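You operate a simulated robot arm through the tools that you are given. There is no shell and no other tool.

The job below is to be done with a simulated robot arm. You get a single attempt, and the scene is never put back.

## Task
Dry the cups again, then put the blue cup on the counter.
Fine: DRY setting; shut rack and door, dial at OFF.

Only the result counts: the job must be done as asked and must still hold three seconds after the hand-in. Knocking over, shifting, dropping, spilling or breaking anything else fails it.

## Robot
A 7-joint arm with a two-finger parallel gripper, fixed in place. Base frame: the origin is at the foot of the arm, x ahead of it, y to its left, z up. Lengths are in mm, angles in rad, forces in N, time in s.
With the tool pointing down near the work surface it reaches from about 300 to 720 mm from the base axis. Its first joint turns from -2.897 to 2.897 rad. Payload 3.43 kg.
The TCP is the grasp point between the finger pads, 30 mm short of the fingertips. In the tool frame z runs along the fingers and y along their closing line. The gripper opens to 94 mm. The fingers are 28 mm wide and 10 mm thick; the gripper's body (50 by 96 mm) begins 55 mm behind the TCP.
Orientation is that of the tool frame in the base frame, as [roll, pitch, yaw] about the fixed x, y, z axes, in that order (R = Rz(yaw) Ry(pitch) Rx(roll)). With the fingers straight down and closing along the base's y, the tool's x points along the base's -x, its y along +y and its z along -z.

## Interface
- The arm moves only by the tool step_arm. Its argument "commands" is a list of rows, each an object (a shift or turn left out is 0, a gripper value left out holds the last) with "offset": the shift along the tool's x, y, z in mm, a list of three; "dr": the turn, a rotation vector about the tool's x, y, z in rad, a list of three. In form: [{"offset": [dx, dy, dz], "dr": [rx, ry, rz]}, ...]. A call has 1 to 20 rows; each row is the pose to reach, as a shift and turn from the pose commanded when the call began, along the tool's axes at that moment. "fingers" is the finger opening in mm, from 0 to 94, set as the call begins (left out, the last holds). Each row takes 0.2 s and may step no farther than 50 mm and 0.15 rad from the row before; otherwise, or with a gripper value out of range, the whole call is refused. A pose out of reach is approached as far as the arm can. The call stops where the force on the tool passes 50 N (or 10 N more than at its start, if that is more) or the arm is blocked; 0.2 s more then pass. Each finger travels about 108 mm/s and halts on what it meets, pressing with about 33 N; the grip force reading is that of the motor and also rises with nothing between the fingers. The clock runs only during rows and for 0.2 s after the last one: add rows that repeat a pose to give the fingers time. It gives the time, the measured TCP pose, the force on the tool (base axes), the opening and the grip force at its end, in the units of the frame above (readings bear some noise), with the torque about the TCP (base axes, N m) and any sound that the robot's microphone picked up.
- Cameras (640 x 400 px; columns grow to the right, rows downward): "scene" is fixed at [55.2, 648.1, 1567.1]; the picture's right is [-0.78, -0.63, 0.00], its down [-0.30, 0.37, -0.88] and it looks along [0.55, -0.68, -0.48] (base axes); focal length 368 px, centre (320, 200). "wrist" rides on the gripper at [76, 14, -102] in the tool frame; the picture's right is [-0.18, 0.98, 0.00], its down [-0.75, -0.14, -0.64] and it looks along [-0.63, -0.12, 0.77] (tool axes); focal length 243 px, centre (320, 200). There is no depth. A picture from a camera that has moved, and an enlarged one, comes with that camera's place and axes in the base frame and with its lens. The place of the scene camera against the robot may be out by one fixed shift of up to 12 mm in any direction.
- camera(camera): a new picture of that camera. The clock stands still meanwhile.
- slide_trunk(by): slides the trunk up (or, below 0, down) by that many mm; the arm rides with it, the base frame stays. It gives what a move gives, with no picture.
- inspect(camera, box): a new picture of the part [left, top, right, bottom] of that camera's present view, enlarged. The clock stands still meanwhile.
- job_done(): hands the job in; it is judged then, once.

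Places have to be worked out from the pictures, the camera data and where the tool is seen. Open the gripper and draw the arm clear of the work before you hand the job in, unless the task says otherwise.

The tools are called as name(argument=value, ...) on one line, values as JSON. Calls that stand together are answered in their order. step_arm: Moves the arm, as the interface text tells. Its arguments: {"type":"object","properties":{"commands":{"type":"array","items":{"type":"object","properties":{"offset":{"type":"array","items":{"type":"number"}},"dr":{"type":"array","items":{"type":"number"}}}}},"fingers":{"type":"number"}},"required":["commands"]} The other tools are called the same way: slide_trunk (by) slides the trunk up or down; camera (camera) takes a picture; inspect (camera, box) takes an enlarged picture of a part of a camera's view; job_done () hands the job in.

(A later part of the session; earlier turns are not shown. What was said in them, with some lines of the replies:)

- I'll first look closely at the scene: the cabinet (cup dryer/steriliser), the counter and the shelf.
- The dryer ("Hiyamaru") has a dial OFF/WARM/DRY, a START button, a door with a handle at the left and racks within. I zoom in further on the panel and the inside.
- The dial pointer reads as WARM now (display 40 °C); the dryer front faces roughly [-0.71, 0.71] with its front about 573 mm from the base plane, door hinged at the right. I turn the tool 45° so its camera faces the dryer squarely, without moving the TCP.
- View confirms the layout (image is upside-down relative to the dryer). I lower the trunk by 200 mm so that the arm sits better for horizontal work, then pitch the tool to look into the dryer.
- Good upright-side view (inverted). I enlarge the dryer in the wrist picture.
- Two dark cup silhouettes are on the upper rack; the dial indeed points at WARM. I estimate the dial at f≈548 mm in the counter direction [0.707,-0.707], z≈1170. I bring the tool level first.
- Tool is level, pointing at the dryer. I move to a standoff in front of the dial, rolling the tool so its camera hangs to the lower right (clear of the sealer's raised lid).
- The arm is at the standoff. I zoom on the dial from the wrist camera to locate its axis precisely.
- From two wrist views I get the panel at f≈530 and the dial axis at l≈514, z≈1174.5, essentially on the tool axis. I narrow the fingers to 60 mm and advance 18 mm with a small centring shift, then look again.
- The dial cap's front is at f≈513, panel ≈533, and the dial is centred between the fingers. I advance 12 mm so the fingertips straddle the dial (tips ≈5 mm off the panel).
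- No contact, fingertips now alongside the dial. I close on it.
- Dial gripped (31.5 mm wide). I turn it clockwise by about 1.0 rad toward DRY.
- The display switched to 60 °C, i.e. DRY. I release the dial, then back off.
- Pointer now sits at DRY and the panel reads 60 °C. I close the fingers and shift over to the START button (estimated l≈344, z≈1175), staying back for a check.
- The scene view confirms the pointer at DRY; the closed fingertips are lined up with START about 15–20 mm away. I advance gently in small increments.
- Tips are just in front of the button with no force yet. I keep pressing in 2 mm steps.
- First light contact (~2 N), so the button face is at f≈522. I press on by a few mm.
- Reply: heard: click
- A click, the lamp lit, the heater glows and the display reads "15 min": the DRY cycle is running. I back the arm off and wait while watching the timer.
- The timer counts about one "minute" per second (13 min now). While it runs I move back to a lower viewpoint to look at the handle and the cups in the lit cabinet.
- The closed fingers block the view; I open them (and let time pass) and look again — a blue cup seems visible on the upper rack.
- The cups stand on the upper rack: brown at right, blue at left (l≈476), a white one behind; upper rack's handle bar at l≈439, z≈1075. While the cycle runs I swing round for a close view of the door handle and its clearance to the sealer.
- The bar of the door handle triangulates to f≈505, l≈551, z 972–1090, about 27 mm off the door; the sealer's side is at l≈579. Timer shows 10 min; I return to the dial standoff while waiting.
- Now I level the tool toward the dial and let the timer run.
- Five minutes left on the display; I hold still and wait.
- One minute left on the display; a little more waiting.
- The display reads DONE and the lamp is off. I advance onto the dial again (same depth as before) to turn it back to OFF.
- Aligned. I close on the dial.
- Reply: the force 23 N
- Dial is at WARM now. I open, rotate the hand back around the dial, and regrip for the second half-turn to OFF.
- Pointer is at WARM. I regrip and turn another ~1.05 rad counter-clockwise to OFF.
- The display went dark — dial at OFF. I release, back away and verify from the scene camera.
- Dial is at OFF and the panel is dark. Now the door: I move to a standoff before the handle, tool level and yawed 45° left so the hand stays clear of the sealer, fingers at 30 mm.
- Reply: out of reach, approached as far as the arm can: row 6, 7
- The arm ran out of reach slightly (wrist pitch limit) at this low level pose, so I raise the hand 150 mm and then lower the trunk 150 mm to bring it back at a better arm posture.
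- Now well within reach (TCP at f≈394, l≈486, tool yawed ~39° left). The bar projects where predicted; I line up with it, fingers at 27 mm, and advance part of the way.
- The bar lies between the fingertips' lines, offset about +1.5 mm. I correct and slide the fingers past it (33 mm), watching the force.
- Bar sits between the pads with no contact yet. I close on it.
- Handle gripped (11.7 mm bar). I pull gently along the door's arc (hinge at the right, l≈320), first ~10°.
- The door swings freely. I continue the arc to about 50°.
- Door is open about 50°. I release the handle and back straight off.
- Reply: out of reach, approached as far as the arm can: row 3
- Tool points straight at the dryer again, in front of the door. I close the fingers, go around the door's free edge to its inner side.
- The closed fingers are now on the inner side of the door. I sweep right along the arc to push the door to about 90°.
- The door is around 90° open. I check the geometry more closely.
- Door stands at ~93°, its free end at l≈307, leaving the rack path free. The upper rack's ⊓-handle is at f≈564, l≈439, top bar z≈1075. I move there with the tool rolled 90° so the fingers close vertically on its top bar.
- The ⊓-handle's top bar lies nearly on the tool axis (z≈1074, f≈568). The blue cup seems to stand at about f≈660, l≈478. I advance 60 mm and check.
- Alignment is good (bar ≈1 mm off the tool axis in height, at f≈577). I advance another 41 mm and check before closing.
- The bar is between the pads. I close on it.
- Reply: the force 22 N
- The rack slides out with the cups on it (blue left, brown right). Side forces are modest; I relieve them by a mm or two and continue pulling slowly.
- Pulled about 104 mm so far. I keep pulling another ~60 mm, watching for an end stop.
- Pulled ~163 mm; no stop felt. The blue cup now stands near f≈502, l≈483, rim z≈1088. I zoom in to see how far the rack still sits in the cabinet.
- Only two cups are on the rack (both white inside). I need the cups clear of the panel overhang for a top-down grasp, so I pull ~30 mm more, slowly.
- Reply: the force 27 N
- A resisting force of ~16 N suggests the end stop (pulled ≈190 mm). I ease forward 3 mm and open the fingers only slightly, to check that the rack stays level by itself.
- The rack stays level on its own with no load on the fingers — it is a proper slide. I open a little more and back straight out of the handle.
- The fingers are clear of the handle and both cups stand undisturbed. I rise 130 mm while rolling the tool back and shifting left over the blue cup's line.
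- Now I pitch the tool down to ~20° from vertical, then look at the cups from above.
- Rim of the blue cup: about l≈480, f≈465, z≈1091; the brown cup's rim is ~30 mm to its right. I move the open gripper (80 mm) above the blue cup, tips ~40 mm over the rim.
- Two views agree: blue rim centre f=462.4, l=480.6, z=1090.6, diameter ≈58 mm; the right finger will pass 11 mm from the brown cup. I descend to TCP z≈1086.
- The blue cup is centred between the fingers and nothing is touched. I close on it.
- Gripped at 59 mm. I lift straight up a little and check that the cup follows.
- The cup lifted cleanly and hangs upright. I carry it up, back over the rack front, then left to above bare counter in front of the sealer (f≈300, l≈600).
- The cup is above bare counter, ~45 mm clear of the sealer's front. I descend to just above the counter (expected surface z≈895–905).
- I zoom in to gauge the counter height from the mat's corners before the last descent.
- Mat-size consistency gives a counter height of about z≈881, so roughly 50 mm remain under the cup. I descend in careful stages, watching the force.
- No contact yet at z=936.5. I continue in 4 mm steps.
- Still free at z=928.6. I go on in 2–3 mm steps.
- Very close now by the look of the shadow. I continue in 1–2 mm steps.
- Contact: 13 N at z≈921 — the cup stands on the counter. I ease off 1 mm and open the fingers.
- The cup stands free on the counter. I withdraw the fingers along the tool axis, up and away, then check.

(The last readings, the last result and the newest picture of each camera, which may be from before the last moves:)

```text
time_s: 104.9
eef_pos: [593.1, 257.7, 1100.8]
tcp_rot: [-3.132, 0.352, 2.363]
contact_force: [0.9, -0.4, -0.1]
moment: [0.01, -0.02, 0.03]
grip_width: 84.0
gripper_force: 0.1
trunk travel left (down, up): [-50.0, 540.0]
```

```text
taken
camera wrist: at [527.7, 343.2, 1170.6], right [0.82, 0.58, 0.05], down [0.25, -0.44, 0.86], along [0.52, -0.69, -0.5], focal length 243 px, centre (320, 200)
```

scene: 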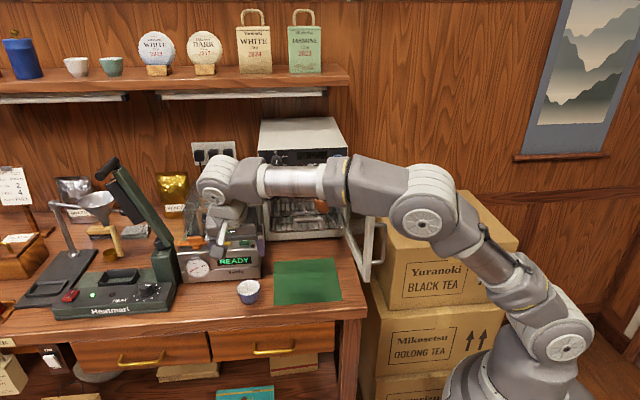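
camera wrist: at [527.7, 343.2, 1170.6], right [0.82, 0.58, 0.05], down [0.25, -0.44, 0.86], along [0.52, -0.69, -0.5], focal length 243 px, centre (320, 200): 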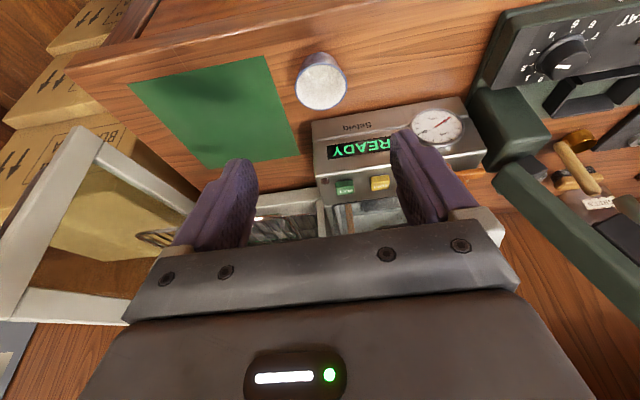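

The blue cup stands upright on the bare counter. Next I close the fingers and move back to the rack's line, then level the tool to push the rack in.

step_arm(commands=[{"offset": [-5, -35, -5]}, {"offset": [-10, -75, -10]}, {"offset": [-15, -115, -14]}, {"offset": [-15, -150, -14]}, {"offset": [-15, -163.3, -14]}, {"offset": [-15, -163.3, -14]}], fingers=0)

step_arm(commands=[{"dr": [0, -0.136, 0]}, {"dr": [0, -0.272, 0]}, {"dr": [0, -0.408, 0]}, {"dr": [0, -0.544, 0]}, {"dr": [0, -0.68, 0]}, {"dr": [0, -0.816, 0]}, {"dr": [0, -0.952, 0]}, {"dr": [0, -1.088, 0]}, {"dr": [0, -1.218, 0]}, {"dr": [0, -1.218, 0]}])

camera(camera="wrist")

camera(camera="scene")

```text
time_s: 106.3
eef_pos: [484.4, 135.7, 1118.1]
tcp_rot: [-3.133, 0.353, 2.361]
contact_force: [0.0, -0.8, -0.3]
moment: [0.0, -0.01, 0.02]
grip_width: 0.0
gripper_force: 33.3
trunk travel left (down, up): [-50.0, 540.0]
```

```text
time_s: 108.5
eef_pos: [484.2, 138.2, 1118.4]
tcp_rot: [-1.401, 1.562, -2.183]
contact_force: [1.0, 0.4, 0.5]
moment: [0.0, -0.01, -0.01]
grip_width: 0.0
gripper_force: 33.1
trunk travel left (down, up): [-50.0, 540.0]
```

```text
taken
camera wrist: at [420.9, 219.1, 1042.2], right [0.69, 0.7, 0.18], down [-0.55, 0.36, 0.75], along [0.46, -0.62, 0.63], focal length 243 px, centre (320, 200)
```

wrist: 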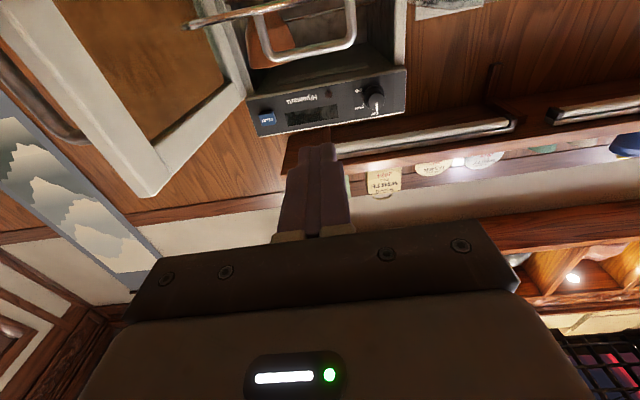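

```text
taken
```

scene: 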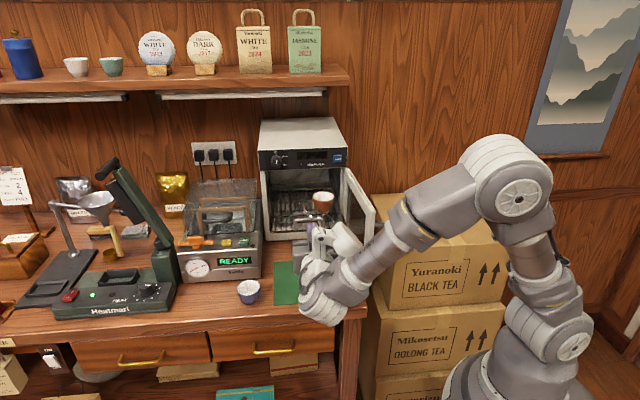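

Tool is level and in line with the rack handle (bar now at f≈387, z≈1075). I lower to the bar's height and approach it.

step_arm(commands=[{"offset": [20, -1, 15]}, {"offset": [43, -1.5, 40]}, {"offset": [43, -1.5, 75]}, {"offset": [43, -1.5, 95]}, {"offset": [43, -1.5, 95]}])

camera(camera="wrist")

inspect(camera="scene", box=[230, 130, 390, 300])

```text
time_s: 109.7
eef_pos: [549.8, 68.5, 1077.7]
tcp_rot: [-1.572, 1.561, -2.352]
contact_force: [0.1, -0.4, 0.0]
moment: [0.02, -0.02, -0.02]
grip_width: 0.3
gripper_force: 33.1
trunk travel left (down, up): [-50.0, 540.0]
```

```text
taken
camera wrist: at [486.7, 149.6, 1000.8], right [0.69, 0.7, 0.18], down [-0.55, 0.36, 0.75], along [0.46, -0.62, 0.63], focal length 243 px, centre (320, 200)
```

wrist: 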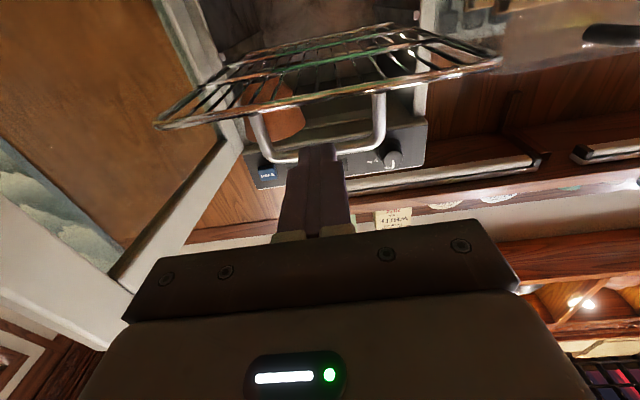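

```text
2.35 times, centred on (310, 215) of scene
camera zoom: at [55.2, 648.1, 1567.1], right [-0.78, -0.63, 0.0], down [-0.3, 0.37, -0.88], along [0.55, -0.68, -0.48], focal length 867 px, centre (344, 165)
```

zoom: 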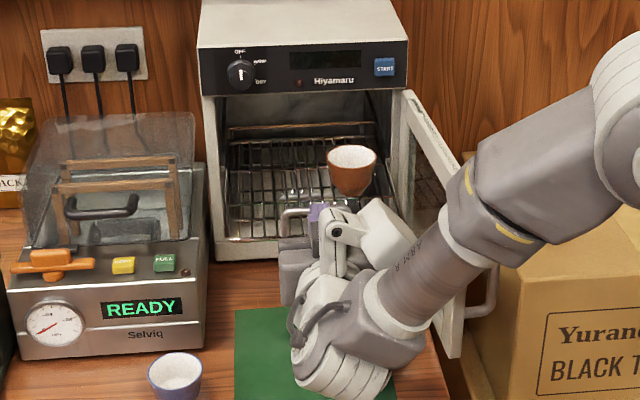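

Fingertips point at the middle of the rack's handle bar. I push slowly: first contact, then inwards at ~45 mm/s.

step_arm(commands=[{"offset": [-1, 1, 6]}, {"offset": [-1, 1, 11]}, {"offset": [-1, 1, 15]}, {"offset": [-1, 1, 18]}, {"offset": [-1, 1, 21]}, {"offset": [-1, 1, 25]}, {"offset": [-1, 1, 30]}, {"offset": [-1, 1, 36]}, {"offset": [-1, 1, 43]}, {"offset": [-1, 1, 51]}, {"offset": [-1, 1, 59]}, {"offset": [-1, 1, 67]}, {"offset": [-1, 1, 74]}, {"offset": [-1, 1, 80]}, {"offset": [-1, 1, 84]}, {"offset": [-1, 1, 86]}])

inspect(camera="wrist", box=[210, 0, 430, 220])

inspect(camera="scene", box=[230, 130, 390, 300])

```text
time_s: 113.1
eef_pos: [611.0, 9.7, 1077.2]
tcp_rot: [-1.559, 1.561, -2.34]
contact_force: [-0.3, -0.4, -0.4]
moment: [0.03, -0.03, -0.01]
grip_width: 0.1
gripper_force: 33.5
trunk travel left (down, up): [-50.0, 540.0]
```

```text
1.82 times, centred on (320, 110) of wrist
camera zoom: at [548.2, 90.7, 1000.7], right [0.69, 0.7, 0.18], down [-0.55, 0.36, 0.75], along [0.46, -0.62, 0.63], focal length 441 px, centre (320, 364)
```

zoom: 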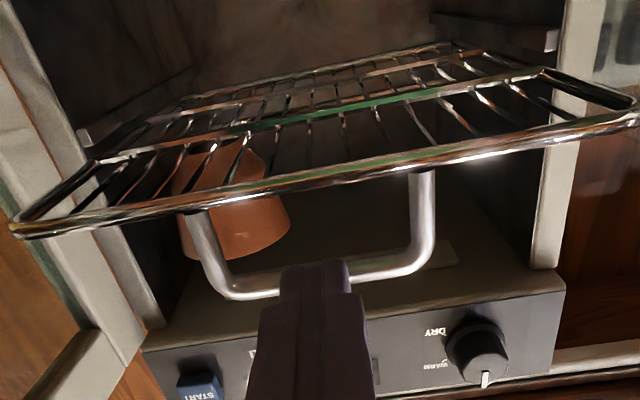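

```text
2.35 times, centred on (310, 215) of scene
camera zoom: at [55.2, 648.1, 1567.1], right [-0.78, -0.63, 0.0], down [-0.3, 0.37, -0.88], along [0.55, -0.68, -0.48], focal length 867 px, centre (344, 165)
```

zoom: 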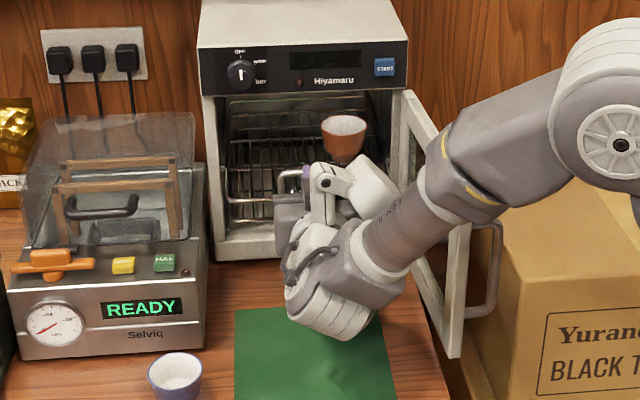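

The rack glides in with the brown cup standing. I keep pushing.

step_arm(commands=[{"offset": [0, 0, 3]}, {"offset": [0, 0, 8]}, {"offset": [0, 0, 15]}, {"offset": [0, 0, 23]}, {"offset": [0, 0, 31]}, {"offset": [0, 0, 39]}, {"offset": [0, 0, 47]}, {"offset": [0, 0, 55]}, {"offset": [0, 0, 63]}, {"offset": [0, 0, 71]}, {"offset": [0, 0, 79]}, {"offset": [0, 0, 86]}, {"offset": [0, 0, 92]}, {"offset": [0, 0, 97]}, {"offset": [0, 0, 101]}, {"offset": [0, 0, 104]}])

inspect(camera="wrist", box=[210, 0, 430, 220])

inspect(camera="scene", box=[230, 130, 390, 300])

```text
time_s: 116.5
eef_pos: [686.2, -63.4, 1077.2]
tcp_rot: [-1.552, 1.561, -2.332]
contact_force: [0.5, -0.8, 0.3]
moment: [0.02, -0.03, -0.01]
grip_width: 0.0
gripper_force: 33.0
trunk travel left (down, up): [-50.0, 540.0]
```

```text
1.82 times, centred on (320, 110) of wrist
camera zoom: at [622.0, 18.3, 1000.4], right [0.69, 0.7, 0.18], down [-0.55, 0.36, 0.75], along [0.46, -0.62, 0.63], focal length 441 px, centre (320, 364)
```

zoom: 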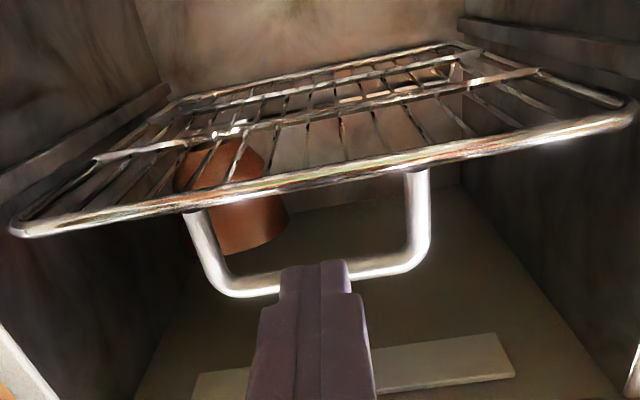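

```text
2.35 times, centred on (310, 215) of scene
camera zoom: at [55.2, 648.1, 1567.1], right [-0.78, -0.63, 0.0], down [-0.3, 0.37, -0.88], along [0.55, -0.68, -0.48], focal length 867 px, centre (344, 165)
```

zoom: 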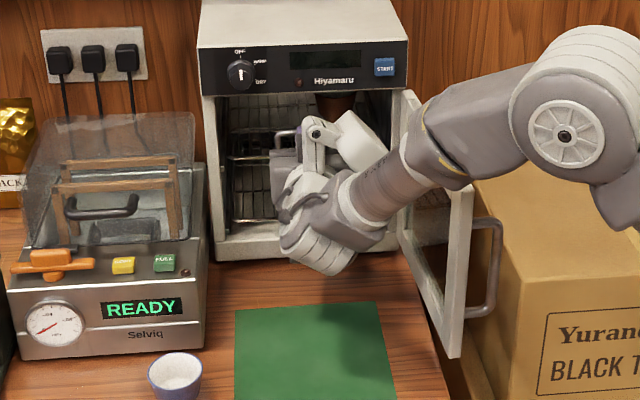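

About 13 mm of travel remain. I continue in small steps, watching for the end-stop force.

step_arm(commands=[{"offset": [0, 0, 3]}, {"offset": [0, 0, 6]}, {"offset": [0, 0, 9]}, {"offset": [0, 0, 9]}])

step_arm(commands=[{"offset": [0, 0, 1.5]}, {"offset": [0, 0, 3]}, {"offset": [0, 0, 3]}])

```text
time_s: 117.6
eef_pos: [686.7, -65.7, 1076.5]
tcp_rot: [-1.791, 1.562, -2.574]
contact_force: [-36.1, 24.2, 3.2]
moment: [-0.12, 0.13, -0.33]
grip_width: 0.0
gripper_force: 33.2
trunk travel left (down, up): [-50.0, 540.0]
stopped in row 4: the force on the tool passed its limit at 51 N (the readings are from after the stop); the commanded pose is now the measured one
```

```text
time_s: 118.0
eef_pos: [687.8, -65.6, 1077.8]
tcp_rot: [-1.938, 1.563, -2.717]
contact_force: [-39.6, 21.1, 8.4]
moment: [-0.21, 0.05, -0.48]
grip_width: 0.2
gripper_force: 33.3
trunk travel left (down, up): [-50.0, 540.0]
stopped in row 2: the force on the tool passed its limit at 56 N (the readings are from after the stop); the commanded pose is now the measured one
```

A firm stop: the rack is fully in. I back off at once and verify with pictures.

step_arm(commands=[{"offset": [0, 0, -5]}, {"offset": [0, 0, -30]}, {"offset": [0, 0, -70]}, {"offset": [0, 0, -110]}, {"offset": [0, 0, -150]}, {"offset": [0, 0, -150]}])

inspect(camera="scene", box=[230, 110, 400, 290])

camera(camera="wrist")

inspect(camera="scene", box=[262, 165, 350, 245])

```text
time_s: 119.4
eef_pos: [586.5, 37.9, 1072.6]
tcp_rot: [-2.218, 1.558, -2.999]
contact_force: [0.7, -0.3, 0.8]
moment: [0.04, 0.0, 0.0]
grip_width: 0.0
gripper_force: 32.9
trunk travel left (down, up): [-50.0, 540.0]
```

```text
2.22 times, centred on (315, 200) of scene
camera zoom: at [55.2, 648.1, 1567.1], right [-0.78, -0.63, 0.0], down [-0.3, 0.37, -0.88], along [0.55, -0.68, -0.48], focal length 819 px, centre (331, 200)
```

zoom: 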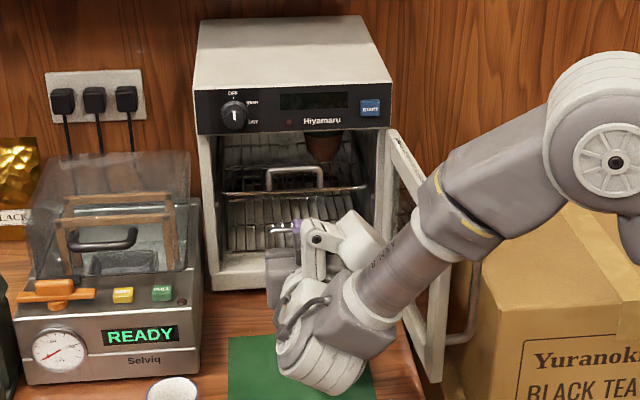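

```text
taken
camera wrist: at [521.1, 119.3, 997.9], right [0.69, 0.7, 0.17], down [-0.55, 0.35, 0.76], along [0.47, -0.62, 0.63], focal length 243 px, centre (320, 200)
```

wrist: 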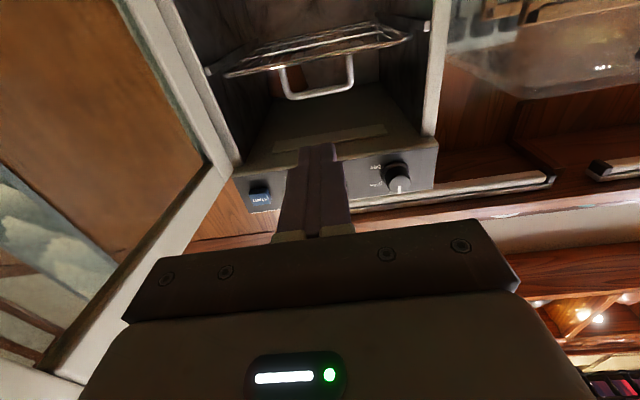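

```text
5.00 times, centred on (306, 205) of scene
camera zoom: at [55.2, 648.1, 1567.1], right [-0.78, -0.63, 0.0], down [-0.3, 0.37, -0.88], along [0.55, -0.68, -0.48], focal length 1842 px, centre (390, 175)
```

zoom: 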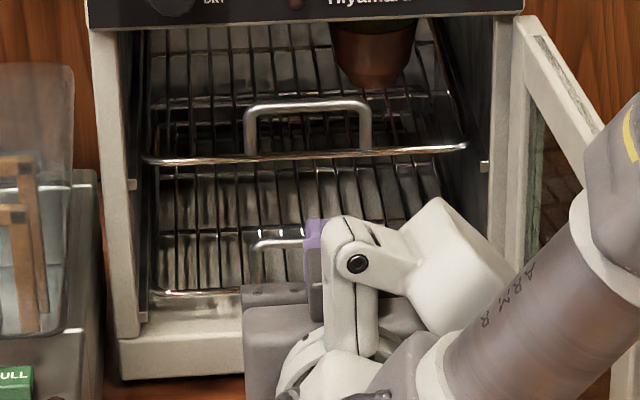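

Picture comparison shows the rack back exactly where it began and the dryer unmoved. Now the door (still ~93° open): I raise the tool above the door's height and pitch it down so I can reach over to its outer side.

step_arm(commands=[{"offset": [-35, 0, -25]}, {"offset": [-75, 0, -50]}, {"offset": [-115, 0, -60]}, {"offset": [-155, 0, -60]}, {"offset": [-165, 0, -60], "dr": [0, 0.13, 0]}, {"offset": [-165, 0, -60], "dr": [0, 0.265, 0]}, {"offset": [-165, 0, -60], "dr": [0, 0.4, 0]}, {"offset": [-165, 0, -60], "dr": [0, 0.535, 0]}, {"offset": [-165, 0, -60], "dr": [0, 0.67, 0]}, {"offset": [-165, 0, -60], "dr": [0, 0.805, 0]}, {"offset": [-165, 0, -60], "dr": [0, 0.94, 0]}, {"offset": [-165, 0, -60], "dr": [0, 1.075, 0]}, {"offset": [-165, 0, -60], "dr": [0, 1.21, 0]}, {"offset": [-165, 0, -60], "dr": [0, 1.21, 0]}])

camera(camera="wrist")

camera(camera="scene")

```text
time_s: 122.4
eef_pos: [545.8, 78.6, 1239.4]
tcp_rot: [-3.131, 0.351, 2.365]
contact_force: [-0.3, -0.7, 0.3]
moment: [-0.01, 0.0, 0.0]
grip_width: 0.0
gripper_force: 33.2
trunk travel left (down, up): [-50.0, 540.0]
```

```text
taken
camera wrist: at [479.4, 163.9, 1309.5], right [0.81, 0.58, 0.05], down [0.25, -0.44, 0.86], along [0.52, -0.69, -0.5], focal length 243 px, centre (320, 200)
```

wrist: 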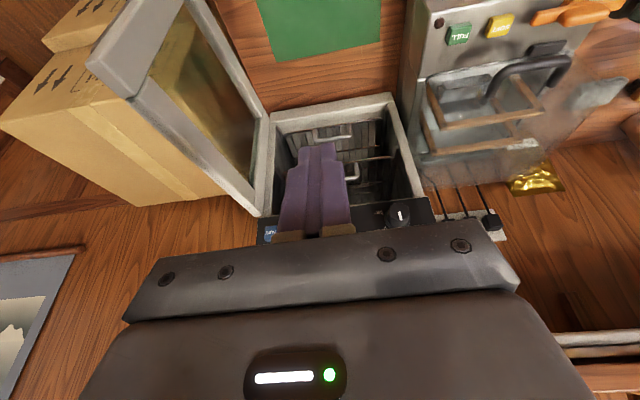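

```text
taken
```

scene: 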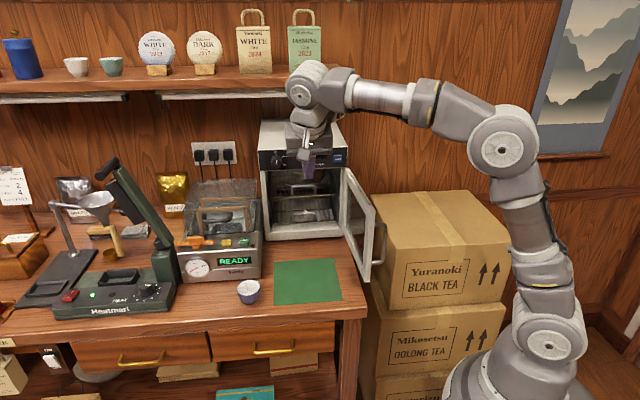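

inspect(camera="wrist", box=[50, 0, 310, 240])

inspect(camera="scene", box=[300, 130, 420, 290])

```text
1.67 times, centred on (180, 120) of wrist
camera zoom: at [479.4, 163.9, 1309.5], right [0.81, 0.58, 0.05], down [0.25, -0.44, 0.86], along [0.52, -0.69, -0.5], focal length 404 px, centre (553, 333)
```

zoom: 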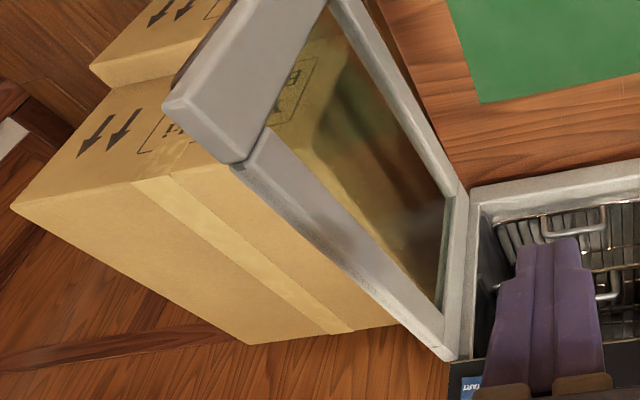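

```text
2.50 times, centred on (360, 210) of scene
camera zoom: at [55.2, 648.1, 1567.1], right [-0.78, -0.63, 0.0], down [-0.3, 0.37, -0.88], along [0.55, -0.68, -0.48], focal length 921 px, centre (220, 175)
```

zoom: 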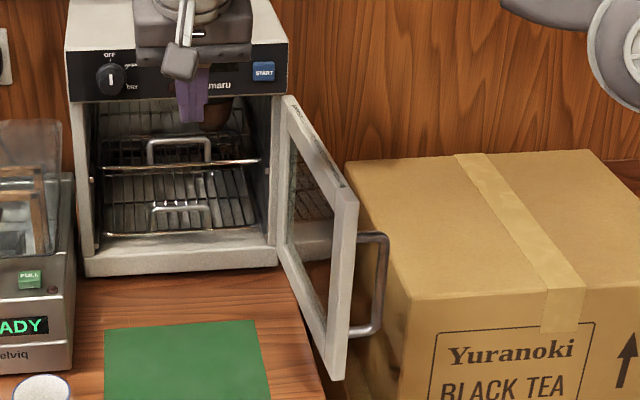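

The door is at about 97°, its handle near (f 309, l 262); boxes on the right are lower (top ≈940 mm). I cross over the door's top to its outer side, staying high.

step_arm(commands=[{"offset": [-1.5, -41, 1]}, {"offset": [-3, -82, 2]}, {"offset": [-4.5, -123, 3]}, {"offset": [-6, -164, 4]}, {"offset": [-7.6, -206, 4.8]}, {"offset": [-7.6, -206, 4.8]}])

camera(camera="wrist")

camera(camera="scene")

```text
time_s: 123.8
eef_pos: [405.4, -72.6, 1240.3]
tcp_rot: [-3.13, 0.352, 2.366]
contact_force: [-0.5, -0.2, -0.3]
moment: [0.07, -0.03, 0.0]
grip_width: 0.0
gripper_force: 33.2
trunk travel left (down, up): [-50.0, 540.0]
```

```text
taken
camera wrist: at [339.1, 12.0, 1310.8], right [0.81, 0.58, 0.05], down [0.25, -0.44, 0.86], along [0.52, -0.69, -0.5], focal length 243 px, centre (320, 200)
```

wrist: 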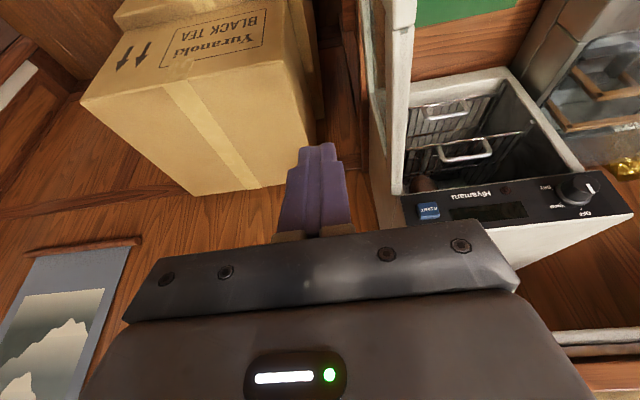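

```text
taken
```

scene: 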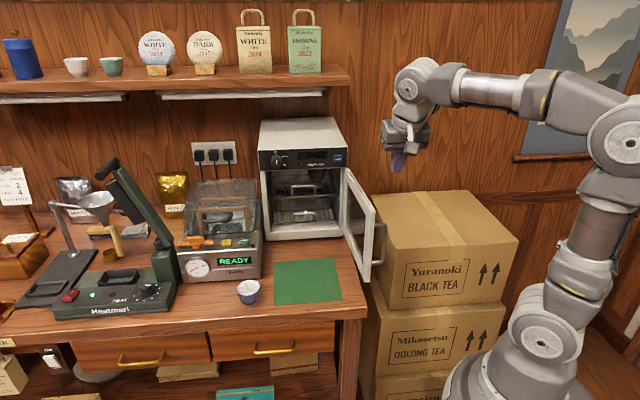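

I'm on the door's outer side. I descend so the fingertips overlap the door's upper part (tip z≈1085), still to its right.

step_arm(commands=[{"offset": [10.7, 0.3, 29]}, {"offset": [21.5, 0.5, 58.5]}, {"offset": [32, 0.8, 88]}, {"offset": [43, 1.1, 117.4]}, {"offset": [43, 1.1, 117.4]}])

camera(camera="wrist")

inspect(camera="scene", box=[260, 100, 460, 300])

```text
time_s: 125.0
eef_pos: [407.1, -72.6, 1112.6]
tcp_rot: [-3.131, 0.352, 2.366]
contact_force: [0.1, -0.1, -0.2]
moment: [0.01, 0.01, 0.0]
grip_width: 0.0
gripper_force: 33.6
trunk travel left (down, up): [-50.0, 540.0]
```

```text
taken
camera wrist: at [341.5, 12.7, 1182.3], right [0.81, 0.58, 0.05], down [0.25, -0.44, 0.86], along [0.52, -0.69, -0.5], focal length 243 px, centre (320, 200)
```

wrist: 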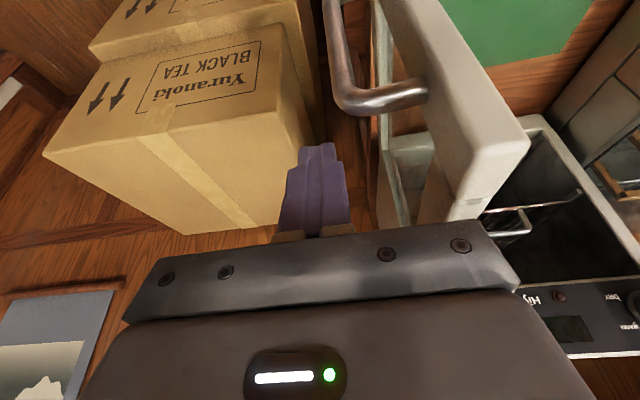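

```text
2.00 times, centred on (360, 200) of scene
camera zoom: at [55.2, 648.1, 1567.1], right [-0.78, -0.63, 0.0], down [-0.3, 0.37, -0.88], along [0.55, -0.68, -0.48], focal length 737 px, centre (240, 200)
```

zoom: 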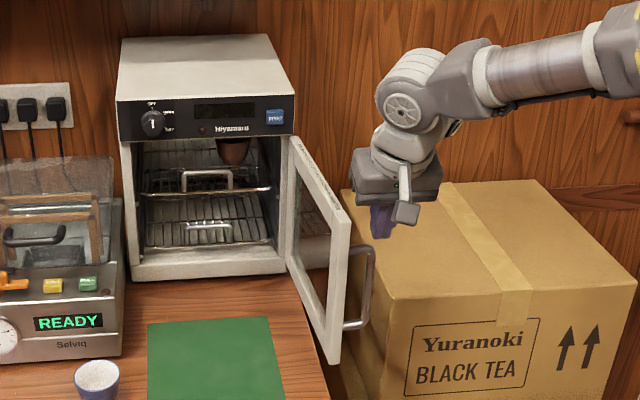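

The finger is right of the door, behind its handle and clear of it. I sweep left along the door's arc to start closing it.

step_arm(commands=[{"offset": [-4, 25.5, 1.2]}, {"offset": [-8.8, 43.4, 2.8]}, {"offset": [-11.8, 61.4, 3.7]}, {"offset": [-11.9, 78.4, 3.6]}, {"offset": [-13, 95.4, 3.9]}, {"offset": [-15, 112.4, 4.4]}, {"offset": [-18, 128.4, 5.4]}, {"offset": [-18, 128.4, 5.4]}])

camera(camera="wrist")

inspect(camera="scene", box=[260, 100, 460, 300])

```text
time_s: 126.8
eef_pos: [510.5, 2.1, 1114.7]
tcp_rot: [-3.13, 0.353, 2.367]
contact_force: [0.1, -0.6, 0.0]
moment: [0.03, 0.0, -0.02]
grip_width: 0.1
gripper_force: 33.2
trunk travel left (down, up): [-50.0, 540.0]
```

```text
taken
camera wrist: at [444.3, 88.9, 1183.4], right [0.81, 0.58, 0.05], down [0.25, -0.44, 0.86], along [0.52, -0.69, -0.5], focal length 243 px, centre (320, 200)
```

wrist: 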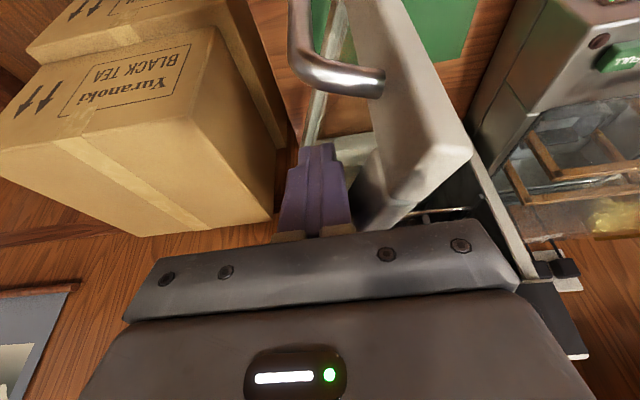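

```text
2.00 times, centred on (360, 200) of scene
camera zoom: at [55.2, 648.1, 1567.1], right [-0.78, -0.63, 0.0], down [-0.3, 0.37, -0.88], along [0.55, -0.68, -0.48], focal length 737 px, centre (240, 200)
```

zoom: 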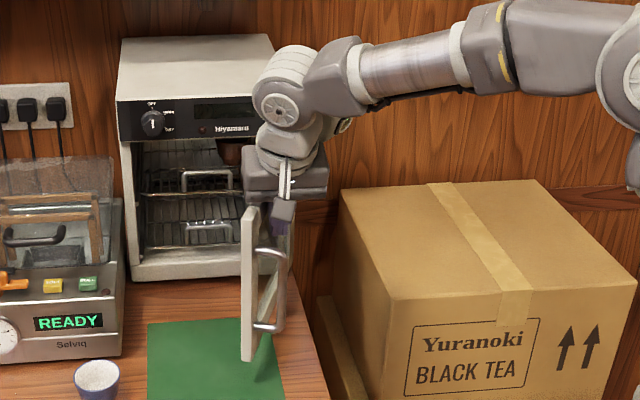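

The door follows (now ~70°). I continue the sweep to about 30°.

step_arm(commands=[{"offset": [-4.8, 16, 1.6]}, {"offset": [-9.6, 28.9, 3.3]}, {"offset": [-16.3, 42.9, 5.6]}, {"offset": [-23.9, 55.9, 8.2]}, {"offset": [-33.5, 68.8, 11.6]}, {"offset": [-42.9, 80.7, 15]}, {"offset": [-54.3, 91.7, 19]}, {"offset": [-66.6, 102.6, 23.4]}, {"offset": [-66.6, 102.6, 23.4]}])

camera(camera="wrist")

camera(camera="scene")

```text
time_s: 128.8
eef_pos: [634.4, 26.2, 1115.1]
tcp_rot: [-3.131, 0.353, 2.365]
contact_force: [0.2, -0.3, -0.2]
moment: [0.02, -0.01, 0.01]
grip_width: 0.0
gripper_force: 33.2
trunk travel left (down, up): [-50.0, 540.0]
```

```text
taken
camera wrist: at [568.2, 112.3, 1184.8], right [0.81, 0.58, 0.05], down [0.25, -0.44, 0.86], along [0.52, -0.69, -0.5], focal length 243 px, centre (320, 200)
```

wrist: 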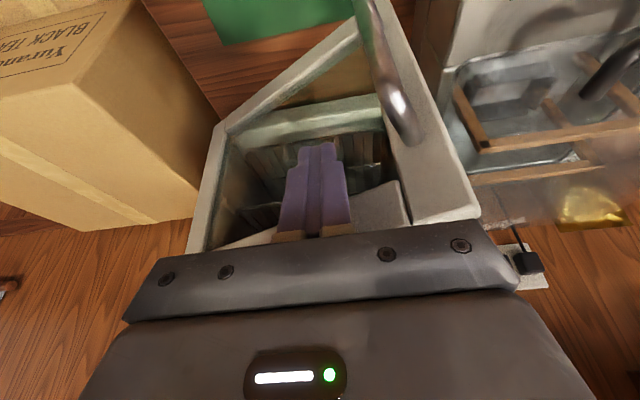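

```text
taken
```

scene: 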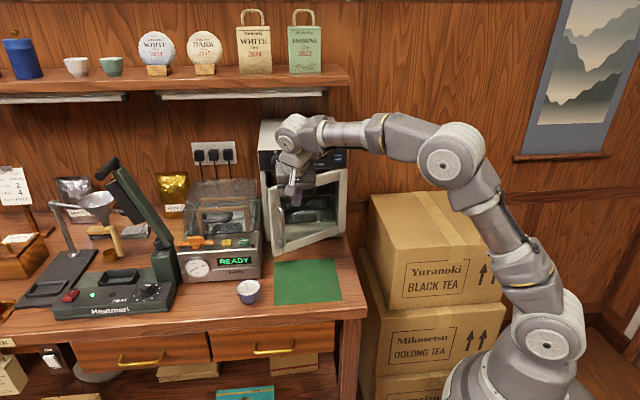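

Door at ~25–30°, fingers at (f 430, l 467). To keep the hand clear of the dial I raise a bit, shift right to l≈430 so the fingertips bear on the door's top rail, and push on forward.

step_arm(commands=[{"offset": [2.1, -0.2, -38]}, {"offset": [2.3, -18, -37.9]}, {"offset": [2.4, -37.2, -37.8]}, {"offset": [-11.7, -37.3, -32.6]}, {"offset": [-25.8, -37.4, -27.4]}, {"offset": [-39.9, -37.5, -22.3]}, {"offset": [-54, -37.6, -17.1]}, {"offset": [-54, -37.6, -17.1]}])

camera(camera="wrist")

inspect(camera="scene", box=[230, 100, 400, 270])

```text
time_s: 130.6
eef_pos: [639.3, -32.1, 1150.1]
tcp_rot: [-3.132, 0.352, 2.364]
contact_force: [0.1, 0.4, -0.4]
moment: [0.01, 0.03, -0.01]
grip_width: 0.2
gripper_force: 33.1
trunk travel left (down, up): [-50.0, 540.0]
```

```text
taken
camera wrist: at [573.1, 53.2, 1219.4], right [0.81, 0.58, 0.05], down [0.25, -0.44, 0.86], along [0.52, -0.69, -0.5], focal length 243 px, centre (320, 200)
```

wrist: 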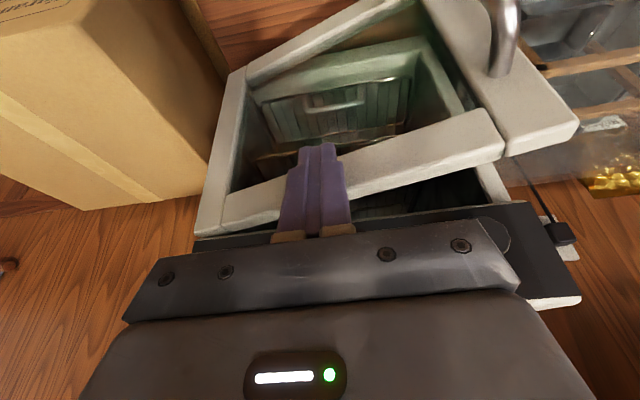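

```text
2.35 times, centred on (315, 185) of scene
camera zoom: at [55.2, 648.1, 1567.1], right [-0.78, -0.63, 0.0], down [-0.3, 0.37, -0.88], along [0.55, -0.68, -0.48], focal length 867 px, centre (332, 235)
```

zoom: 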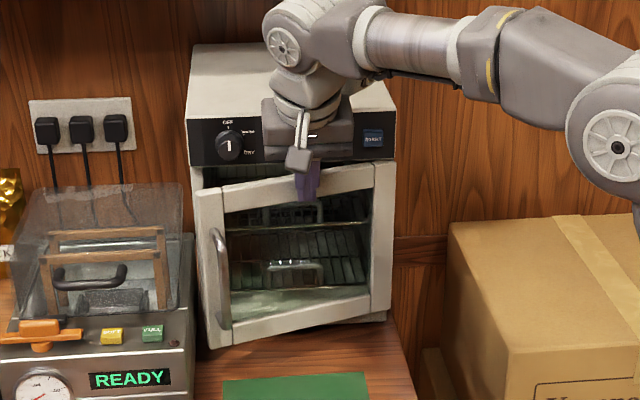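

The fingertips bear on the door's top rail; door ~20° open. I continue pushing straight in, slowly.

step_arm(commands=[{"offset": [-5.6, 0, 2.1]}, {"offset": [-11.3, 0, 4.1]}, {"offset": [-16.9, 0, 6.2]}, {"offset": [-22.5, 0, 8.3]}, {"offset": [-22.5, 0, 8.3]}])

inspect(camera="scene", box=[230, 100, 400, 270])

inspect(camera="wrist", box=[190, 0, 600, 310])

```text
time_s: 131.8
eef_pos: [655.8, -48.4, 1150.3]
tcp_rot: [-3.131, 0.353, 2.365]
contact_force: [0.2, 0.1, -0.9]
moment: [0.01, 0.01, 0.01]
grip_width: 0.0
gripper_force: 33.2
trunk travel left (down, up): [-50.0, 540.0]
```

```text
2.35 times, centred on (315, 185) of scene
camera zoom: at [55.2, 648.1, 1567.1], right [-0.78, -0.63, 0.0], down [-0.3, 0.37, -0.88], along [0.55, -0.68, -0.48], focal length 867 px, centre (332, 235)
```

zoom: 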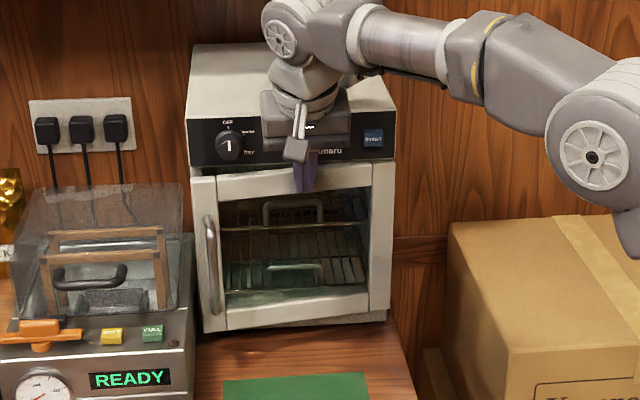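

```text
1.29 times, centred on (395, 155) of wrist
camera zoom: at [590.1, 36.7, 1219.7], right [0.81, 0.58, 0.05], down [0.25, -0.44, 0.86], along [0.52, -0.69, -0.5], focal length 313 px, centre (223, 258)
```

zoom: 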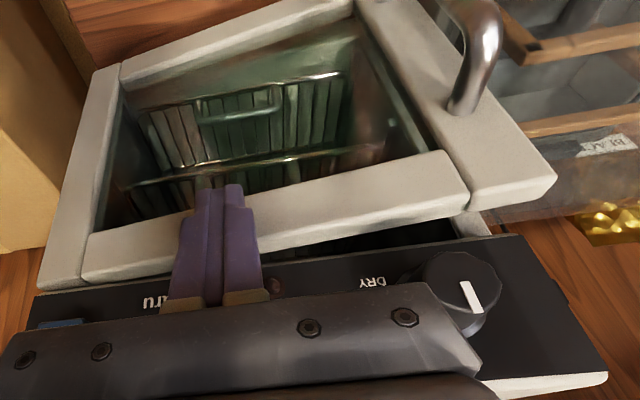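

Door nearly shut (~8–10°). The hand stays right of the dial. I keep pushing in small steps.

step_arm(commands=[{"offset": [-2.8, 0, 1]}, {"offset": [-5.6, 0, 2.1]}, {"offset": [-5.6, 0, 2.1]}])

step_arm(commands=[{"offset": [-1.9, 0, 0.7]}, {"offset": [-3.8, 0, 1.4]}, {"offset": [-3.8, 0, 1.4]}])

inspect(camera="scene", box=[240, 110, 360, 250])

inspect(camera="wrist", box=[190, 0, 600, 310])

```text
time_s: 132.6
eef_pos: [660.9, -52.7, 1149.6]
tcp_rot: [-3.132, 0.353, 2.366]
contact_force: [-0.5, 0.3, 0.0]
moment: [0.04, 0.0, 0.01]
grip_width: 0.2
gripper_force: 33.6
trunk travel left (down, up): [-50.0, 540.0]
```

```text
time_s: 133.4
eef_pos: [664.0, -54.8, 1149.9]
tcp_rot: [-3.132, 0.354, 2.365]
contact_force: [0.3, -0.4, -0.6]
moment: [-0.01, -0.02, 0.02]
grip_width: 0.0
gripper_force: 32.5
trunk travel left (down, up): [-50.0, 540.0]
```

```text
2.86 times, centred on (300, 180) of scene
camera zoom: at [55.2, 648.1, 1567.1], right [-0.78, -0.63, 0.0], down [-0.3, 0.37, -0.88], along [0.55, -0.68, -0.48], focal length 1053 px, centre (377, 257)
```

zoom: 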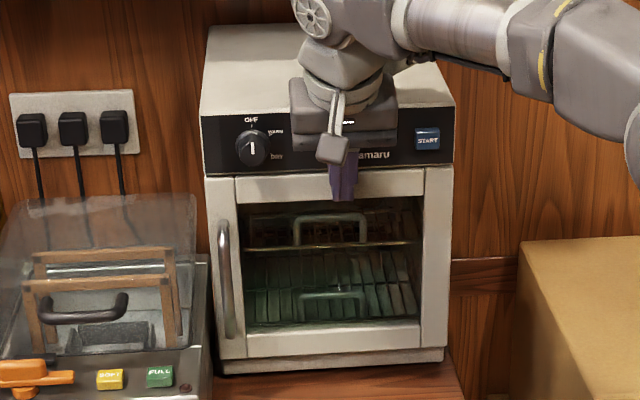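

```text
1.29 times, centred on (395, 155) of wrist
camera zoom: at [597.6, 30.4, 1219.7], right [0.81, 0.58, 0.05], down [0.25, -0.44, 0.86], along [0.52, -0.69, -0.5], focal length 313 px, centre (223, 258)
```

zoom: 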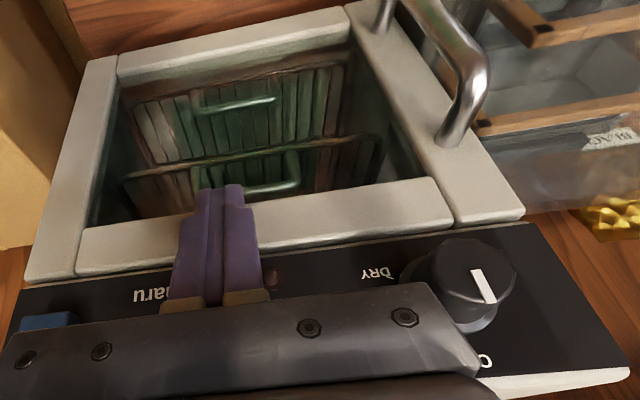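

The door looks shut. I press 2–3 mm more to confirm it is fully home by the force.

step_arm(commands=[{"offset": [-0.9, 0, 0.35]}, {"offset": [-1.9, 0, 0.7]}])

step_arm(commands=[{"offset": [-0.9, 0, 0.35]}, {"offset": [-1.9, 0, 0.7]}])

```text
time_s: 134.0
eef_pos: [666.1, -56.8, 1149.6]
tcp_rot: [-3.13, 0.353, 2.365]
contact_force: [0.5, 0.3, 0.0]
moment: [-0.02, 0.0, 0.02]
grip_width: 0.0
gripper_force: 33.2
trunk travel left (down, up): [-50.0, 540.0]
```

```text
time_s: 134.6
eef_pos: [666.4, -58.2, 1149.6]
tcp_rot: [-3.131, 0.354, 2.364]
contact_force: [-0.2, 0.7, 0.0]
moment: [0.03, 0.03, 0.01]
grip_width: 0.1
gripper_force: 32.9
trunk travel left (down, up): [-50.0, 540.0]
```

inspect(camera="wrist", box=[190, 60, 600, 310])

inspect(camera="scene", box=[255, 140, 355, 245])

```text
1.56 times, centred on (395, 185) of wrist
camera zoom: at [600.3, 27.4, 1219.5], right [0.81, 0.58, 0.05], down [0.25, -0.44, 0.86], along [0.52, -0.69, -0.5], focal length 379 px, centre (203, 223)
```

zoom: 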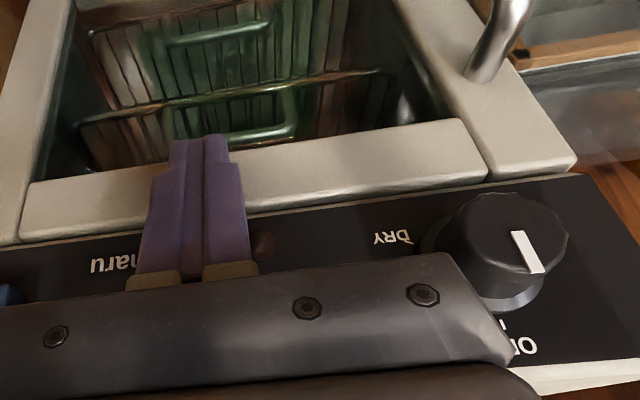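

```text
3.81 times, centred on (305, 192) of scene
camera zoom: at [55.2, 648.1, 1567.1], right [-0.78, -0.63, 0.0], down [-0.3, 0.37, -0.88], along [0.55, -0.68, -0.48], focal length 1404 px, centre (377, 229)
```

zoom: 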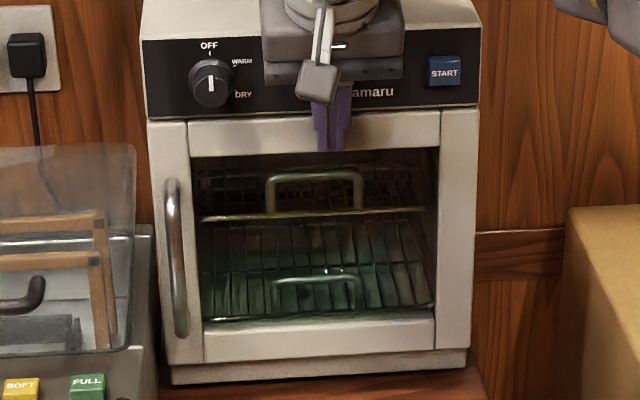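

The door looks flush. I retreat and compare with the initial picture at the same crop.

step_arm(commands=[{"offset": [15, 0, -8]}, {"offset": [45, 0, -25]}, {"offset": [80, 0, -55]}, {"offset": [110, 0, -90]}, {"offset": [140, 0, -120]}, {"offset": [140, 0, -120]}])

inspect(camera="scene", box=[262, 165, 350, 245])

inspect(camera="scene", box=[240, 100, 370, 250])

camera(camera="wrist")

```text
time_s: 136.0
eef_pos: [545.7, 67.0, 1216.3]
tcp_rot: [-3.132, 0.353, 2.363]
contact_force: [-0.6, 0.4, 0.0]
moment: [0.0, -0.01, 0.07]
grip_width: 0.1
gripper_force: 33.0
trunk travel left (down, up): [-50.0, 540.0]
```

```text
5.00 times, centred on (306, 205) of scene
camera zoom: at [55.2, 648.1, 1567.1], right [-0.78, -0.63, 0.0], down [-0.3, 0.37, -0.88], along [0.55, -0.68, -0.48], focal length 1842 px, centre (390, 175)
```

zoom: 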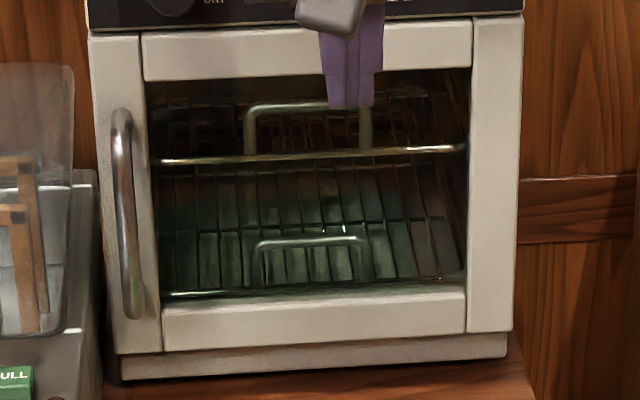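

```text
2.67 times, centred on (305, 175) of scene
camera zoom: at [55.2, 648.1, 1567.1], right [-0.78, -0.63, 0.0], down [-0.3, 0.37, -0.88], along [0.55, -0.68, -0.48], focal length 982 px, centre (360, 267)
```

zoom: 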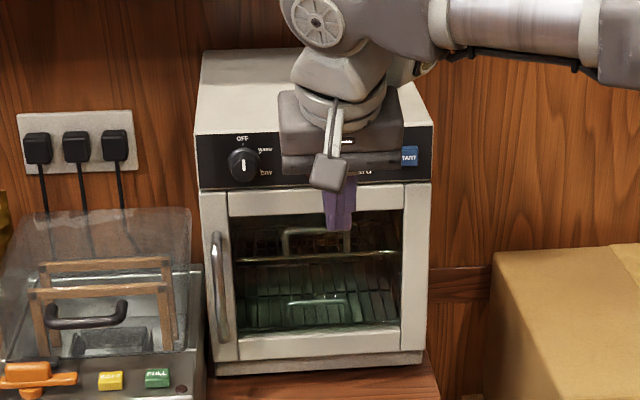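

```text
taken
camera wrist: at [479.3, 152.4, 1285.5], right [0.81, 0.58, 0.05], down [0.25, -0.44, 0.86], along [0.52, -0.69, -0.5], focal length 243 px, centre (320, 200)
```

wrist: 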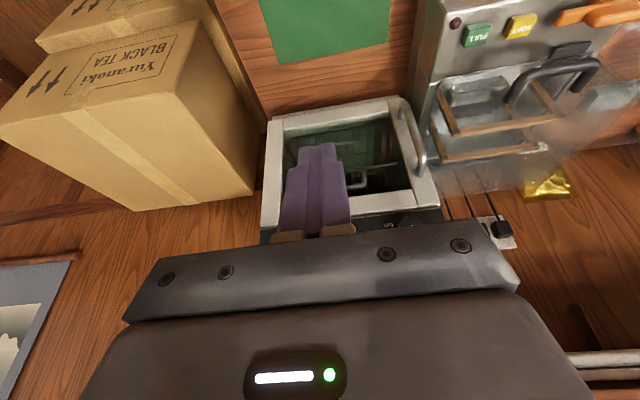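

Everything matches the initial closed view: door and rack shut, dial at OFF. I open the gripper and draw the arm clear, then do a last check of the cup.

step_arm(commands=[{"offset": [25, 0, -31]}, {"offset": [50, 0, -63]}, {"offset": [75, 0, -95]}, {"offset": [100.7, 0, -126.3]}, {"offset": [100.7, 0, -126.3]}, {"offset": [100.7, 0, -126.3]}], fingers=94)

camera(camera="scene")

inspect(camera="scene", box=[215, 250, 295, 310])

camera(camera="wrist")

```text
time_s: 137.4
eef_pos: [444.8, 163.1, 1299.3]
tcp_rot: [-3.132, 0.353, 2.364]
contact_force: [1.1, 0.4, -0.9]
moment: [-0.01, 0.05, -0.01]
grip_width: 94.3
gripper_force: 0.1
trunk travel left (down, up): [-50.0, 540.0]
```

```text
taken
```

scene: 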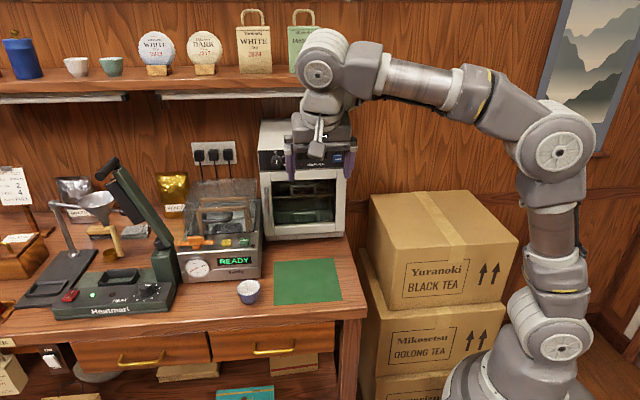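

```text
6.67 times, centred on (255, 280) of scene
camera zoom: at [55.2, 648.1, 1567.1], right [-0.78, -0.63, 0.0], down [-0.3, 0.37, -0.88], along [0.55, -0.68, -0.48], focal length 2456 px, centre (753, -333)
```

zoom: 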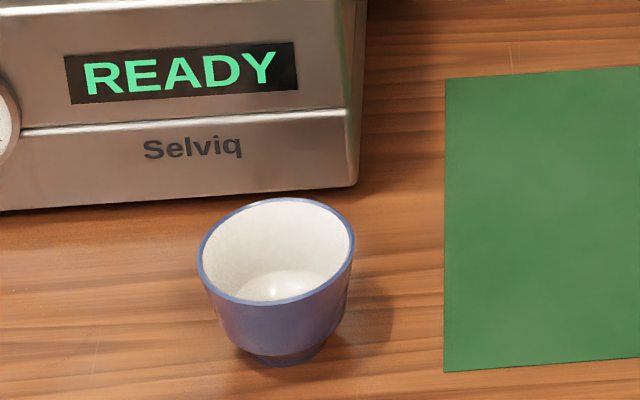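

```text
taken
camera wrist: at [378.5, 249.3, 1369.0], right [0.81, 0.58, 0.05], down [0.25, -0.44, 0.86], along [0.52, -0.69, -0.5], focal length 243 px, centre (320, 200)
```

wrist: 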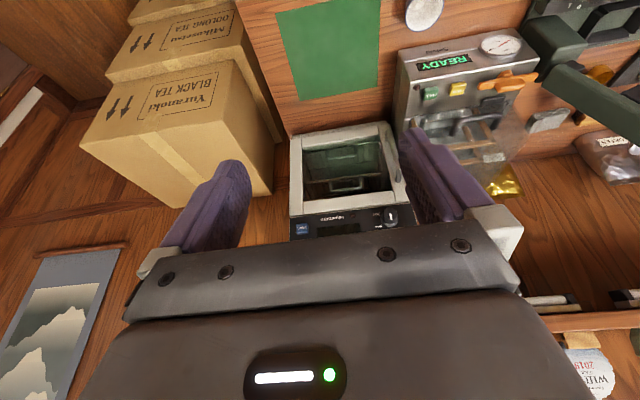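

The blue cup stands upright on the counter. One last look at the panel, door and the brown cup inside before handing in.

inspect(camera="wrist", box=[280, 110, 420, 240])

inspect(camera="scene", box=[256, 140, 352, 245])

```text
3.08 times, centred on (350, 175) of wrist
camera zoom: at [378.5, 249.3, 1369.0], right [0.81, 0.58, 0.05], down [0.25, -0.44, 0.86], along [0.52, -0.69, -0.5], focal length 746 px, centre (228, 277)
```

zoom: 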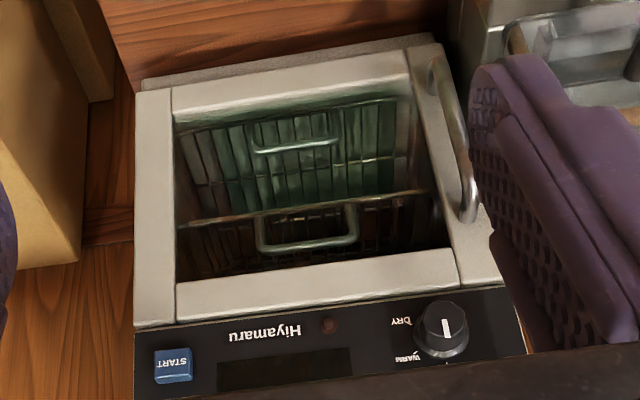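

```text
3.81 times, centred on (304, 192) of scene
camera zoom: at [55.2, 648.1, 1567.1], right [-0.78, -0.63, 0.0], down [-0.3, 0.37, -0.88], along [0.55, -0.68, -0.48], focal length 1404 px, centre (381, 229)
```

zoom: 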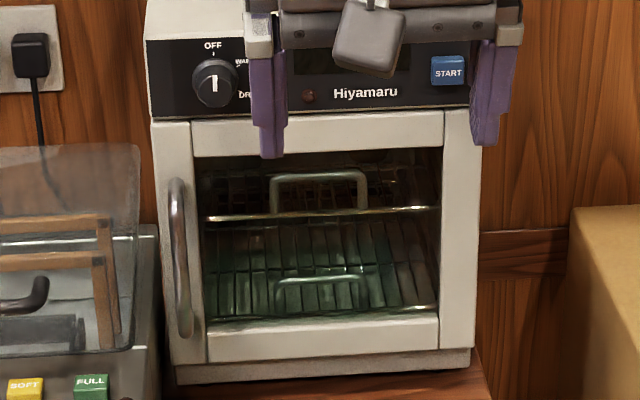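

The DRY cycle ran through to DONE. The dial is at OFF, the rack and door are shut, the blue cup stands on the counter, and the arm is clear with its gripper open. I hand the job in.

job_done()

```text
The job is handed in.
```

The cups have been dried again and the blue cup now stands on the counter.

- **Drying:** I set the dial to DRY and pressed START. The 15-minute cycle ran until the display showed DONE.
- **Blue cup:** I took it off the upper rack and set it upright on bare wood, in front of the machine labelled Selviq and to the left of the green mat.
- **Dryer:** The dial is at OFF, and the rack and door are shut. In the pictures both sit where they did at the start, and the dryer has not moved. The brown cup is back inside on the upper rack; I last saw it standing upright just before the door closed.
- **Arm:** It is drawn clear with the gripper open. I saw nothing else knocked over or moved.
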